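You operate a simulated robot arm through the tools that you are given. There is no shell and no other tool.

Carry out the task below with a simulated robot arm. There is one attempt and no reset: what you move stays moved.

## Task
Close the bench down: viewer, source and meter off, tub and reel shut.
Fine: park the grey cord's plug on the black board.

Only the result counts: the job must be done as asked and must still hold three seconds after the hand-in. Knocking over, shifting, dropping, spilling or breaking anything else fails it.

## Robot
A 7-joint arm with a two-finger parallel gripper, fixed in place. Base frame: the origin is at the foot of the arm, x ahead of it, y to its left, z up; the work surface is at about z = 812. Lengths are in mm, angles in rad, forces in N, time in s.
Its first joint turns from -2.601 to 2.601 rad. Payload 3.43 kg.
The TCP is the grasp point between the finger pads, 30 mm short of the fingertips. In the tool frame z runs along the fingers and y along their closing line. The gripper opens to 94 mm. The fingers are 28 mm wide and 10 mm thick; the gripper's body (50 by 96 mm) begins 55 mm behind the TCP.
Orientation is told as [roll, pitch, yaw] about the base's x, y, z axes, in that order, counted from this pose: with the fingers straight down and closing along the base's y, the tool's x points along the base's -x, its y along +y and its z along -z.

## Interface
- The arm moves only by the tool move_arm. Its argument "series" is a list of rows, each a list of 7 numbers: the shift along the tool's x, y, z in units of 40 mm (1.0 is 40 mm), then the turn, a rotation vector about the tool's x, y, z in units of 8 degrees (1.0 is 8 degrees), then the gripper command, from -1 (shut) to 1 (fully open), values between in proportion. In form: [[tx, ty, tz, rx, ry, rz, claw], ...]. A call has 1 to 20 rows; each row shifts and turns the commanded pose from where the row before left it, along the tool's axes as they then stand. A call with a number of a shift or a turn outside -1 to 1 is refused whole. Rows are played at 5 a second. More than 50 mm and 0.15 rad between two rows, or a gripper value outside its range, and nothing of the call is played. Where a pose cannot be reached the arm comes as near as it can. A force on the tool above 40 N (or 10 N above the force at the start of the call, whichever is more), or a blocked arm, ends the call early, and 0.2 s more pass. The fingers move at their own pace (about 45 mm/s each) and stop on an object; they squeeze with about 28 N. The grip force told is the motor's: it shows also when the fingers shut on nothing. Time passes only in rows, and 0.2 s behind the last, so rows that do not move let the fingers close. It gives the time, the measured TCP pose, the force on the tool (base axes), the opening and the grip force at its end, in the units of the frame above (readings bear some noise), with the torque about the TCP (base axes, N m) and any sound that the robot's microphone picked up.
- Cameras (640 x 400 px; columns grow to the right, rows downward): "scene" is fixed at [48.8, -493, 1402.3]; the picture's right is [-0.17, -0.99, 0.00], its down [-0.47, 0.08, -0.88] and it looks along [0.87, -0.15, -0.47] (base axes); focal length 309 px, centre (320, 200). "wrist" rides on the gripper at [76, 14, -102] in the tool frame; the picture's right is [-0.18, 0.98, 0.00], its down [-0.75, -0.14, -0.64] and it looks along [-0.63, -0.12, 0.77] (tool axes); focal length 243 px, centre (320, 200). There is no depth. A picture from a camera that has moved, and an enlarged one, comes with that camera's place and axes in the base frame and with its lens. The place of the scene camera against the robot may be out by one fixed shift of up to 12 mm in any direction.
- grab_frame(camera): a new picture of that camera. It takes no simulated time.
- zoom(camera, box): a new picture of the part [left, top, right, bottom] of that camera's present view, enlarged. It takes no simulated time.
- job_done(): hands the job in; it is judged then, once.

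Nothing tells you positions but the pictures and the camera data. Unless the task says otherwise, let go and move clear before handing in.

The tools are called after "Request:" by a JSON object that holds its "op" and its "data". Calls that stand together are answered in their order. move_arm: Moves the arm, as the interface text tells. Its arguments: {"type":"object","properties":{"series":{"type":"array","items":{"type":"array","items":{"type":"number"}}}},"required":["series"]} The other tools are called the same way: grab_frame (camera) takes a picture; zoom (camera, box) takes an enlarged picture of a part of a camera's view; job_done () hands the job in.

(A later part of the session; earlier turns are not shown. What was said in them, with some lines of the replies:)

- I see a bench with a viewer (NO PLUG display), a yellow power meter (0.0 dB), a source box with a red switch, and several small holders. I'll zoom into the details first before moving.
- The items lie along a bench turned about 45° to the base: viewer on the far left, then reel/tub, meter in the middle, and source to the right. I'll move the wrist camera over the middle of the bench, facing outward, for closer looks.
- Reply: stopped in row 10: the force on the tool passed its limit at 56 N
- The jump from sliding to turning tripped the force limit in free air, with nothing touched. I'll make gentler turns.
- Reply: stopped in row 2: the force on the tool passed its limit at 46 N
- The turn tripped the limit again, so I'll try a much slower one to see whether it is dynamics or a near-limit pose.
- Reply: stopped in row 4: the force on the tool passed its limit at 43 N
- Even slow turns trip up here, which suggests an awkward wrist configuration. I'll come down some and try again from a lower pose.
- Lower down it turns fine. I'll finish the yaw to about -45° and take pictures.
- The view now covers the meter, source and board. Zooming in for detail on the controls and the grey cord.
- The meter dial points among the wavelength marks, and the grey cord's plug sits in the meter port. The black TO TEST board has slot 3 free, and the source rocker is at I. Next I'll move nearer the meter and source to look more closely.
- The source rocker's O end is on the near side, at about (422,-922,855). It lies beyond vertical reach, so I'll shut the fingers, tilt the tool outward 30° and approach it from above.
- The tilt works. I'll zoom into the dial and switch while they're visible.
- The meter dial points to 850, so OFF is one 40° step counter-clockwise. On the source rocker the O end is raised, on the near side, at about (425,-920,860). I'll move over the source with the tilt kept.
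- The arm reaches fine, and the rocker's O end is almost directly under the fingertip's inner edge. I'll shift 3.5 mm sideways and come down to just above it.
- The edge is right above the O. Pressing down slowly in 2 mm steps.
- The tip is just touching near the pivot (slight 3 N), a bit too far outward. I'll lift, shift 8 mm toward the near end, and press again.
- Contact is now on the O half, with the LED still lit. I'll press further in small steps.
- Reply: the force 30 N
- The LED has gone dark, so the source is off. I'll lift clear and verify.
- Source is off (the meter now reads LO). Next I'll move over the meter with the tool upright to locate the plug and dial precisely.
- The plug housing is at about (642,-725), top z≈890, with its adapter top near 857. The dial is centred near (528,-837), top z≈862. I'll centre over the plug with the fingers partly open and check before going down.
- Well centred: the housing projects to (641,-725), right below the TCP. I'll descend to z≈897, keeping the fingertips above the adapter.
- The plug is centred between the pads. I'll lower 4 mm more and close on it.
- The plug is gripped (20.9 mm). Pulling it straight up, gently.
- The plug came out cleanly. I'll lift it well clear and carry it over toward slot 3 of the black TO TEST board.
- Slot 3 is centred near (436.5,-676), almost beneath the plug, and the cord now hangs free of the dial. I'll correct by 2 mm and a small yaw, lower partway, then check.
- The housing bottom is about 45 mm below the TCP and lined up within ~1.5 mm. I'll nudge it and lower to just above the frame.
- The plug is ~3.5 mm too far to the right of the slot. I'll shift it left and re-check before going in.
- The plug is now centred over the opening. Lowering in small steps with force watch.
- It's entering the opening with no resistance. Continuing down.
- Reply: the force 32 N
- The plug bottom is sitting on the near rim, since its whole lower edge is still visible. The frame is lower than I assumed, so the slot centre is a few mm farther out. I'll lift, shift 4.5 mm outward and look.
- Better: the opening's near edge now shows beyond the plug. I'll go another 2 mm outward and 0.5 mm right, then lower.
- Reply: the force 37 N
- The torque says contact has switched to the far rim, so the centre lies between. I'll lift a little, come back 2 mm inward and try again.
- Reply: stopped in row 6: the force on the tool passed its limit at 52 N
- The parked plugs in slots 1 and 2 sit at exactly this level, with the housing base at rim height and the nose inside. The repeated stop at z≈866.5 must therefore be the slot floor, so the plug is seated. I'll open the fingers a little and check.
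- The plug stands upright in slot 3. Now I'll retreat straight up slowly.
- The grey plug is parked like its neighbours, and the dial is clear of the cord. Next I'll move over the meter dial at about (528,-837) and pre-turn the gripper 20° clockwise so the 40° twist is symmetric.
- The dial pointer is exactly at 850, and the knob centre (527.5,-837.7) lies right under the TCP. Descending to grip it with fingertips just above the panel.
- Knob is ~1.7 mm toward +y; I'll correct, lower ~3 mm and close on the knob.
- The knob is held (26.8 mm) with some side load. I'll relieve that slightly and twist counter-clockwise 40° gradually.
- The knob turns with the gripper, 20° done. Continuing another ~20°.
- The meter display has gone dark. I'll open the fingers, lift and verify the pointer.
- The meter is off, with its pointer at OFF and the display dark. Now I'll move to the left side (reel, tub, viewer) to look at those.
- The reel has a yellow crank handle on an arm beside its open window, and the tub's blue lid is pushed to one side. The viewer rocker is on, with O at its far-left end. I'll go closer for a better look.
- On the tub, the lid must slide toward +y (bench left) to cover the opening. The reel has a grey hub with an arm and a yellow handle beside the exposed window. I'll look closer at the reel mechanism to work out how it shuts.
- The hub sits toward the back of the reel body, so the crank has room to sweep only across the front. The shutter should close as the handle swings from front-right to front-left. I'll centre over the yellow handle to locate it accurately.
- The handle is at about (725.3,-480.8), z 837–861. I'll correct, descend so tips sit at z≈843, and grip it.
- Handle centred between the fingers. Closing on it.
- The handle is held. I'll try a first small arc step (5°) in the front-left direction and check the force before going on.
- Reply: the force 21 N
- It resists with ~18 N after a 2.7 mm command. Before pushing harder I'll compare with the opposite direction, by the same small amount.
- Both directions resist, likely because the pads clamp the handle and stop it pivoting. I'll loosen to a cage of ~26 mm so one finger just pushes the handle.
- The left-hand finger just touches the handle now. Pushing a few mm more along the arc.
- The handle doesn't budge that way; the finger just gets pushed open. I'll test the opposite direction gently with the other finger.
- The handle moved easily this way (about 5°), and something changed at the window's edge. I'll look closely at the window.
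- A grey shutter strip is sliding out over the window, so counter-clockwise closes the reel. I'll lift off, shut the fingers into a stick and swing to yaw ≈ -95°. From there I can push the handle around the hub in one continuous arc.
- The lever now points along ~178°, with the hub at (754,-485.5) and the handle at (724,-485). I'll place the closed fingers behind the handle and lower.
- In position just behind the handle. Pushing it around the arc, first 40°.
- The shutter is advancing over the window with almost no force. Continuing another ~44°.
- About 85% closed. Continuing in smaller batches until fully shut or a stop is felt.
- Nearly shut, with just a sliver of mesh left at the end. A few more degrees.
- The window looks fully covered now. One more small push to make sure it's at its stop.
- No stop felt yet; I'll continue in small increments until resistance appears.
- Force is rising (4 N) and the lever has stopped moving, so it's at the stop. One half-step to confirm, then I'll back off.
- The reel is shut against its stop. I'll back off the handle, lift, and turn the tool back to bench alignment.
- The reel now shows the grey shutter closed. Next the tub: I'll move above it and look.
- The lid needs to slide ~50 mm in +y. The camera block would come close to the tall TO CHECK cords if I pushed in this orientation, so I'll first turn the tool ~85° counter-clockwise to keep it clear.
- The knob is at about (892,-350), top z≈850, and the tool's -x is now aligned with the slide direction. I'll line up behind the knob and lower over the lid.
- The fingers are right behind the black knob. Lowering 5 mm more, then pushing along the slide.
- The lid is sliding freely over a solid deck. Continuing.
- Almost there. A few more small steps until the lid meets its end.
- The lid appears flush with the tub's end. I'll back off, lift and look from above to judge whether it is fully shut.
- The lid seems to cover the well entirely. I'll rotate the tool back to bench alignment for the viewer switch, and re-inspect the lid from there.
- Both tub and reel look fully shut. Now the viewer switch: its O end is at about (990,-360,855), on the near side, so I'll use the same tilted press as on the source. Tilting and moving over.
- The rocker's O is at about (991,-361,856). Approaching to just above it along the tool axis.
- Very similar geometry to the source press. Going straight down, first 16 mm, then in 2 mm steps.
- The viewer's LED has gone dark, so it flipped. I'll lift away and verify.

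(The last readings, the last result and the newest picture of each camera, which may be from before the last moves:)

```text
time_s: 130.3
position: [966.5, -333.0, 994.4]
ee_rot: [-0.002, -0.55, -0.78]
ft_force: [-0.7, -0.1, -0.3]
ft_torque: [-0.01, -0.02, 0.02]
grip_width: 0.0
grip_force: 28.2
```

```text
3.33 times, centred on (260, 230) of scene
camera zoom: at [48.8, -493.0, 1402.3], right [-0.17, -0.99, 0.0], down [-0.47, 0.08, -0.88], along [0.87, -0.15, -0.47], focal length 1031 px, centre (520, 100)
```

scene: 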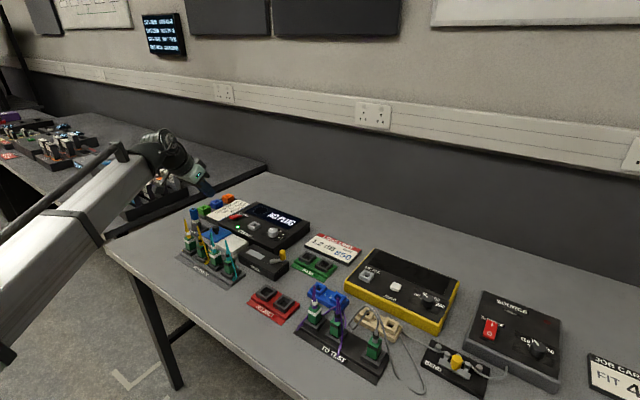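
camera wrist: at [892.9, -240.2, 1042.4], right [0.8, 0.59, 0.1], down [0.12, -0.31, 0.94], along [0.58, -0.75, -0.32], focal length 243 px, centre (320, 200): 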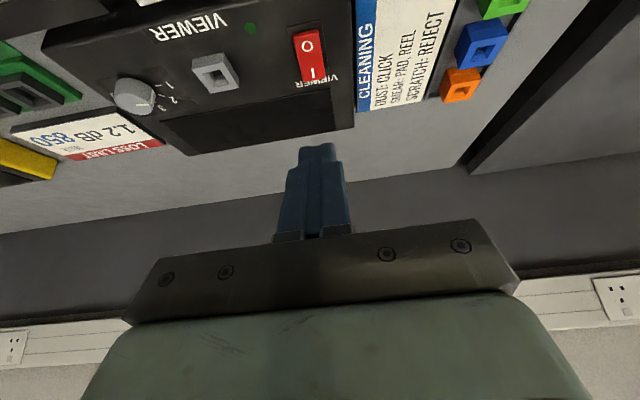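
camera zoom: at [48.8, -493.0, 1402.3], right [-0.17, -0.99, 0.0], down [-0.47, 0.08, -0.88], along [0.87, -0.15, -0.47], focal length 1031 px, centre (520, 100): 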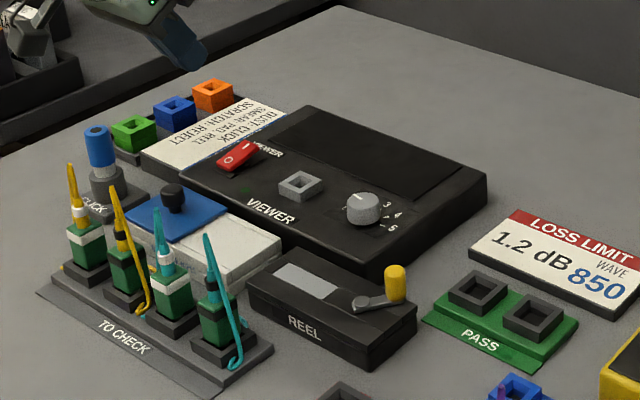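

The viewer is off (screen and LED dark). Let me inspect the tub lid closely, since I hadn't clearly felt its stop.

Request:
{"op": "zoom", "data": {"camera": "scene", "box": [200, 210, 260, 260]}}

Request:
{"op": "zoom", "data": {"camera": "scene", "box": [245, 235, 315, 285]}}

Request:
{"op": "zoom", "data": {"camera": "scene", "box": [280, 230, 480, 390]}}

Request:
{"op": "zoom", "data": {"camera": "scene", "box": [400, 270, 640, 400]}}

```text
8.00 times, centred on (230, 235) of scene
camera zoom: at [48.8, -493.0, 1402.3], right [-0.17, -0.99, 0.0], down [-0.47, 0.08, -0.88], along [0.87, -0.15, -0.47], focal length 2475 px, centre (1040, -80)
```

zoom: 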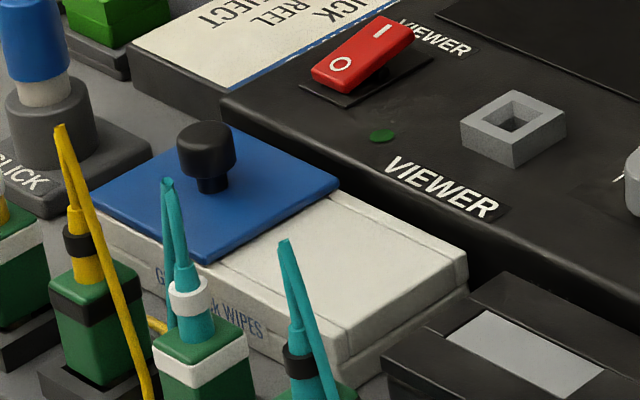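

```text
8.00 times, centred on (280, 260) of scene
camera zoom: at [48.8, -493.0, 1402.3], right [-0.17, -0.99, 0.0], down [-0.47, 0.08, -0.88], along [0.87, -0.15, -0.47], focal length 2475 px, centre (640, -280)
```

zoom: 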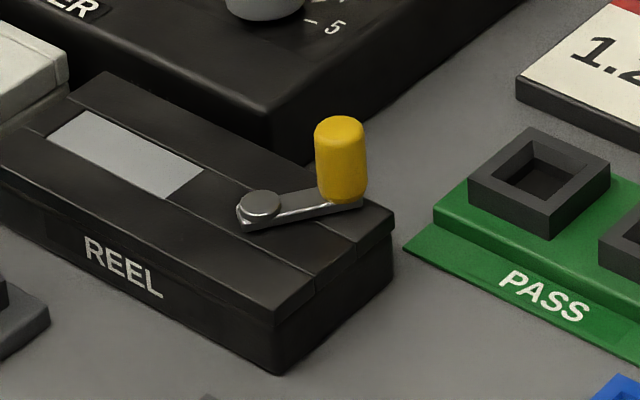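

```text
2.50 times, centred on (380, 310) of scene
camera zoom: at [48.8, -493.0, 1402.3], right [-0.17, -0.99, 0.0], down [-0.47, 0.08, -0.88], along [0.87, -0.15, -0.47], focal length 774 px, centre (170, -75)
```

zoom: 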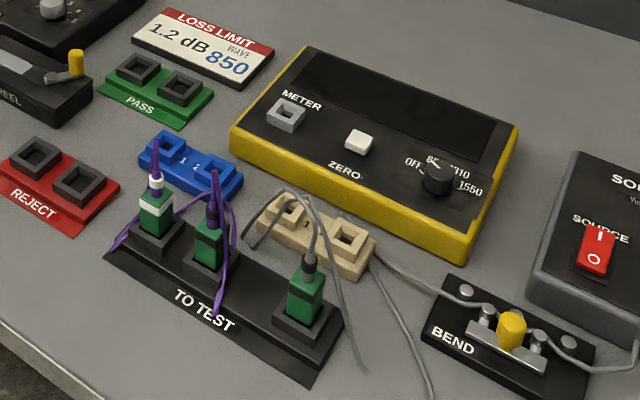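

```text
2.67 times, centred on (520, 335) of scene
camera zoom: at [48.8, -493.0, 1402.3], right [-0.17, -0.99, 0.0], down [-0.47, 0.08, -0.88], along [0.87, -0.15, -0.47], focal length 825 px, centre (-213, -160)
```

zoom: 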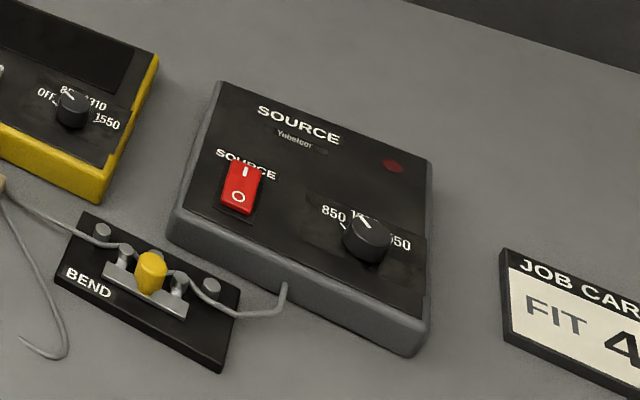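

Request:
{"op": "zoom", "data": {"camera": "scene", "box": [410, 275, 470, 320]}}

Request:
{"op": "zoom", "data": {"camera": "scene", "box": [300, 285, 400, 375]}}

Request:
{"op": "zoom", "data": {"camera": "scene", "box": [195, 220, 235, 250]}}

```text
8.89 times, centred on (440, 298) of scene
camera zoom: at [48.8, -493.0, 1402.3], right [-0.17, -0.99, 0.0], down [-0.47, 0.08, -0.88], along [0.87, -0.15, -0.47], focal length 2750 px, centre (-747, -667)
```

zoom: 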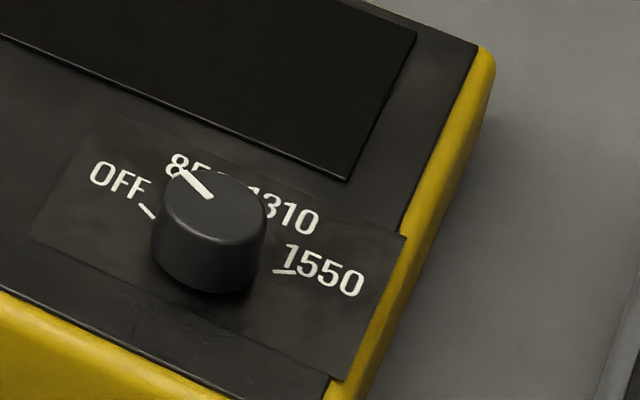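

```text
4.44 times, centred on (350, 330) of scene
camera zoom: at [48.8, -493.0, 1402.3], right [-0.17, -0.99, 0.0], down [-0.47, 0.08, -0.88], along [0.87, -0.15, -0.47], focal length 1375 px, centre (187, -378)
```

zoom: 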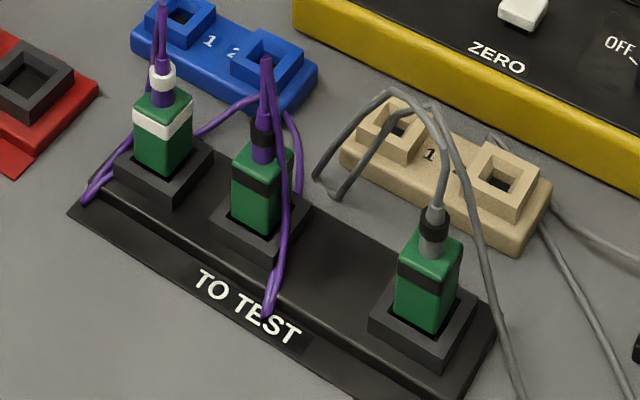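

```text
13.33 times, centred on (215, 235) of scene
camera zoom: at [48.8, -493.0, 1402.3], right [-0.17, -0.99, 0.0], down [-0.47, 0.08, -0.88], along [0.87, -0.15, -0.47], focal length 4126 px, centre (1720, -267)
```

zoom: 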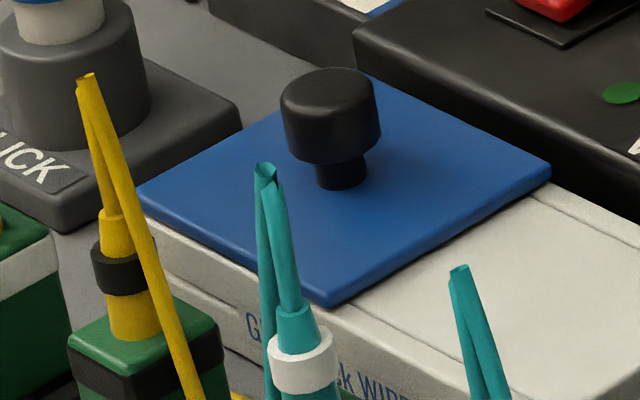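

Everything checks out visually: all three devices are dark, the reel is shut, and the plug sits like its neighbours. To be certain the tub lid is against its stop, I'll go back and give it a gentle confirming push. First I'll untilt and turn the tool.

Request:
{"op": "move_arm", "data": {"series": [[0, 0, 0, 0, 0.15, 0, -1], [0, 0, 0, 0, 0.3, 0, -1], [0, 0, 0, 0, 0.4, 0, -1], [0, 0, 0, 0, 0.4, 0, -1], [0, 0, 0, 0, 0.4, 0, -1], [0, 0, 0, 0, 0.4, 0, -1], [0, 0, 0, 0, 0.4, 0, -1], [0, 0, 0, 0, 0.4, 0, -1], [0, 0, 0, 0, 0.4, 0, -1], [0, 0, 0, 0, 0.4, 0, -1], [0, 0, 0, 0, 0.3, 0, -1], [0.3, -0.3, 0, 0, 0, 0, -1], [0.4, -0.4, 0, 0, 0, 0, -1], [0.3, -0.4, 0, 0, 0, 0, -1], [0.1, -0.2, 0, 0, 0, 0, -1]]}}

Request:
{"op": "move_arm", "data": {"series": [[0, 0, 0, 0, 0, -0.2, -1], [0, 0, 0, 0, 0, -0.4, -1], [0, 0, 0, 0, 0, -0.6, -1], [0, 0, 0, 0, 0, -0.6, -1], [0, 0, 0, 0, 0, -0.6, -1], [0, 0, 0, 0, 0, -0.6, -1], [0, 0, 0, 0, 0, -0.6, -1], [0, 0, 0, 0, 0, -0.6, -1], [0, 0, 0, 0, 0, -0.6, -1], [0, 0, 0, 0, 0, -0.6, -1], [0, 0, 0, 0, 0, -0.6, -1], [0, 0, 0, 0, 0, -0.6, -1], [0, 0, 0, 0, 0, -0.6, -1], [0, 0, 0, 0, 0, -0.6, -1], [0, 0, 0, 0, 0, -0.6, -1], [0, 0, 0, 0, 0, -0.6, -1], [0, 0, 0, 0, 0, -0.6, -1], [0, 0, 0, 0, 0, -0.6, -1], [0, 0, 0, 0, 0, -0.5, -1], [0, 0, 0, 0, 0, -0.3, -1]]}}

Request:
{"op": "grab_frame", "data": {"camera": "wrist"}}

```text
time_s: 133.5
position: [898.4, -340.9, 993.1]
ee_rot: [-0.002, -0.001, -0.782]
ft_force: [0.5, 0.5, -0.6]
ft_torque: [0.05, 0.04, 0.02]
grip_width: 0.2
grip_force: 27.6
```

```text
time_s: 137.7
position: [898.7, -340.3, 993.3]
ee_rot: [-0.003, 0.002, 0.755]
ft_force: [-0.5, -0.5, 0.5]
ft_torque: [-0.01, 0.01, -0.01]
grip_width: 0.0
grip_force: 28.0
```

```text
taken
camera wrist: at [834.6, -382.0, 1097.2], right [-0.54, 0.84, 0.0], down [0.65, 0.41, 0.64], along [0.54, 0.35, -0.77], focal length 243 px, centre (320, 200)
```

wrist: 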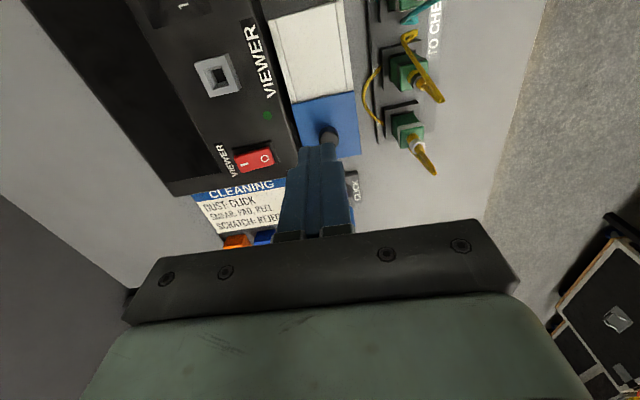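

Request:
{"op": "move_arm", "data": {"series": [[0.1, -0.02, 0.1, 0, 0, 0, -1], [0.05, 0, 0.3, 0, 0, 0, -1], [0, 0, 0.5, 0, 0, 0, -1], [0, 0, 0.5, 0, 0, 0, -1], [0, 0, 0.5, 0, 0, 0, -1], [0, 0, 0.5, 0, 0, 0, -1], [0, 0, 0.4, 0, 0, 0, -1], [0, 0, 0.2, 0, 0, 0, -1], [0, 0, 0.1, 0, 0, 0, -1], [-0.15, 0, 0, 0, 0, 0, -1], [-0.2, 0, 0, 0, 0, 0, -1], [-0.15, 0, 0, 0, 0, 0, -1], [0, 0, 0, 0, 0, 0, -1]]}}

Request:
{"op": "zoom", "data": {"camera": "scene", "box": [195, 205, 255, 255]}}

```text
time_s: 140.5
position: [908.9, -330.2, 869.9]
ee_rot: [0.0, 0.001, 0.754]
ft_force: [-0.1, -0.1, -0.1]
ft_torque: [-0.06, 0.0, 0.01]
grip_width: 0.0
grip_force: 28.2
```

```text
8.00 times, centred on (225, 230) of scene
camera zoom: at [48.8, -493.0, 1402.3], right [-0.17, -0.99, 0.0], down [-0.47, 0.08, -0.88], along [0.87, -0.15, -0.47], focal length 2475 px, centre (1080, -40)
```

zoom: 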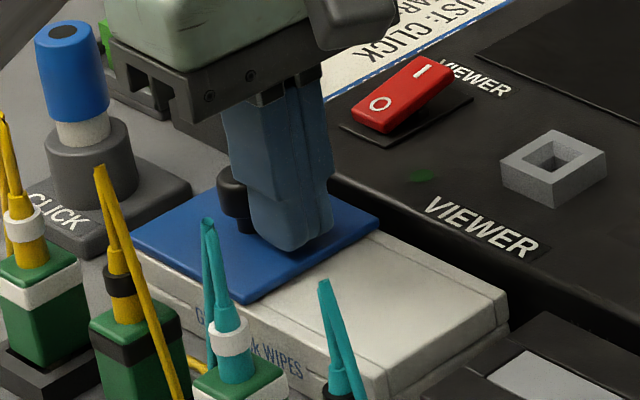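

Now gentle 2 mm pushes, watching the force for a stop.

Request:
{"op": "move_arm", "data": {"series": [[-0.05, 0, 0, 0, 0, 0, -1], [-0.05, 0, 0, 0, 0, 0, -1], [0, 0, 0, 0, 0, 0, -1]]}}

Request:
{"op": "zoom", "data": {"camera": "scene", "box": [195, 205, 255, 255]}}

```text
time_s: 141.3
position: [910.8, -328.8, 870.2]
ee_rot: [-0.002, 0.003, 0.755]
ft_force: [-6.8, -5.1, -4.1]
ft_torque: [-0.19, 0.17, 0.04]
grip_width: 0.0
grip_force: 28.5
```

```text
8.00 times, centred on (225, 230) of scene
camera zoom: at [48.8, -493.0, 1402.3], right [-0.17, -0.99, 0.0], down [-0.47, 0.08, -0.88], along [0.87, -0.15, -0.47], focal length 2475 px, centre (1080, -40)
```

zoom: 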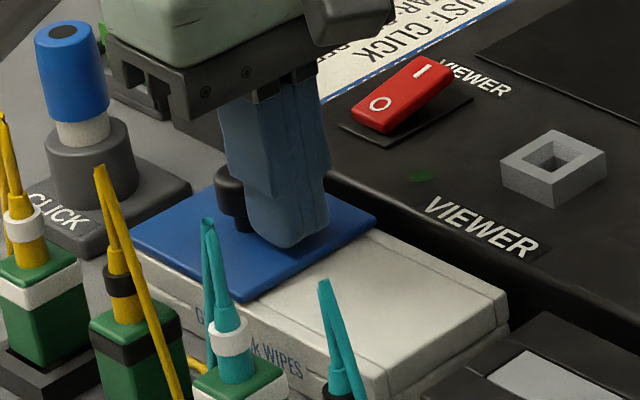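

The stop is felt now (8.5 N, and the lid didn't move further), so the tub is fully shut. Backing off and retreating upward.

Request:
{"op": "move_arm", "data": {"series": [[0.08, 0, 0, 0, 0, 0, -1], [0.08, 0, 0, 0, 0, 0, -1], [0, 0, -0.3, 0, 0, 0, -1], [0, 0, -0.5, 0, 0, 0, -1], [0.2, 0, -0.6, 0, 0, 0, -1], [0.3, 0, -0.6, 0, 0, 0, -1], [0.4, 0, -0.6, 0, 0, 0, -1], [0.4, 0, -0.6, 0, 0, 0, -1], [0.4, 0, -0.5, 0, 0, 0, -1], [0.4, 0, -0.3, 0, 0, 0, -1], [0.2, 0, -0.1, 0, 0, 0, -1]]}}

Request:
{"op": "grab_frame", "data": {"camera": "scene"}}

Request:
{"op": "grab_frame", "data": {"camera": "wrist"}}

Request:
{"op": "zoom", "data": {"camera": "scene", "box": [175, 185, 335, 290]}}

Request:
{"op": "zoom", "data": {"camera": "scene", "box": [290, 240, 480, 390]}}

```text
time_s: 143.7
position: [841.1, -396.2, 1034.2]
ee_rot: [-0.001, 0.001, 0.754]
ft_force: [-0.1, -0.1, 0.4]
ft_torque: [0.01, 0.01, -0.01]
grip_width: 0.0
grip_force: 28.2
```

```text
taken
```

scene: 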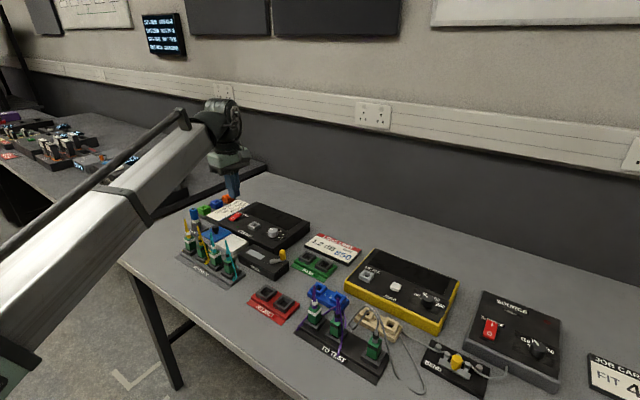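

```text
taken
camera wrist: at [777.6, -436.9, 1138.8], right [-0.54, 0.84, 0.0], down [0.65, 0.41, 0.64], along [0.54, 0.34, -0.77], focal length 243 px, centre (320, 200)
```

wrist: 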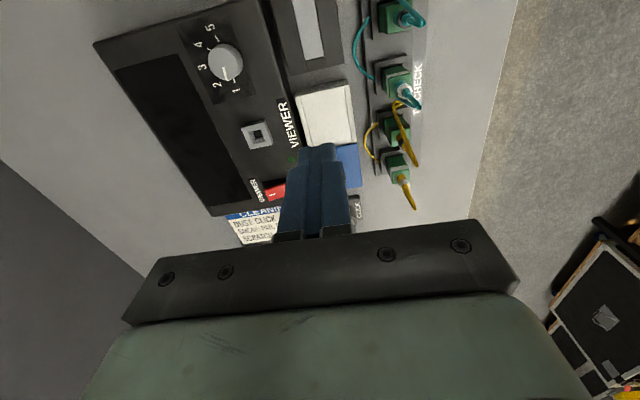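

```text
3.81 times, centred on (255, 238) of scene
camera zoom: at [48.8, -493.0, 1402.3], right [-0.17, -0.99, 0.0], down [-0.47, 0.08, -0.88], along [0.87, -0.15, -0.47], focal length 1179 px, centre (568, 57)
```

zoom: 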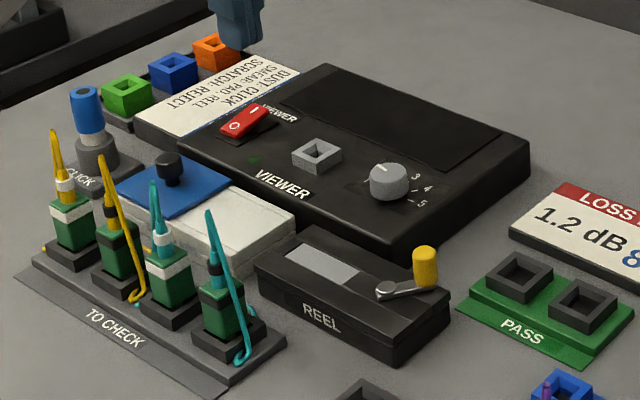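

```text
2.67 times, centred on (385, 315) of scene
camera zoom: at [48.8, -493.0, 1402.3], right [-0.17, -0.99, 0.0], down [-0.47, 0.08, -0.88], along [0.87, -0.15, -0.47], focal length 825 px, centre (147, -107)
```

zoom: 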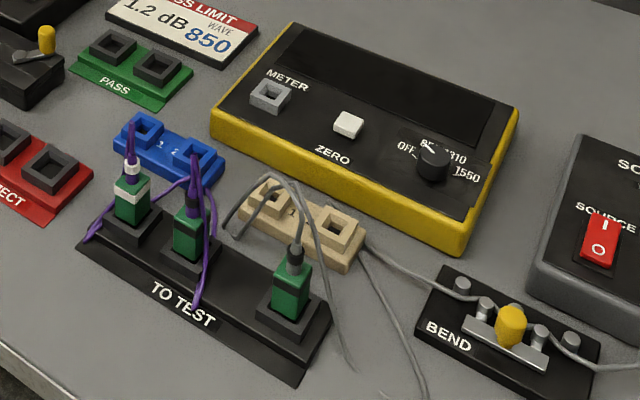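

The bench is as asked:
- **Devices:** viewer, source and meter are dark.
- **Tub and reel:** the tub lid is against its stop and the reel shutter covers its window.
- **Plug:** the grey cord's plug stands in slot 3 of the black TO TEST board.

The arm is clear, so I'm handing in.

Request:
{"op": "job_done", "data": {}}

```text
The job is handed in.
```

The bench is closed down and I've handed the job in. The tool only confirmed receipt, so I don't know the judged result. What I saw at the end:

- **Source:** off. The rocker is at O and the red light is out.
- **Viewer:** off. The rocker is at O, and the screen and green light are dark.
- **Meter:** off. I turned the dial from 850 to OFF and the display went dark. On the last close-up the pointer read within about 10° of the OFF mark.
- **Tub:** shut. I slid the lid until it came up against its stop.
- **Reel:** shut. I turned the crank until it stopped, and the shutter covers the whole window.
- **Grey cord's plug:** parked in slot 3 of the black TO TEST board, upright and at about the same height as the two plugs beside it.

I saw nothing else knocked over or shifted, and the arm was clear of the bench at hand-in.
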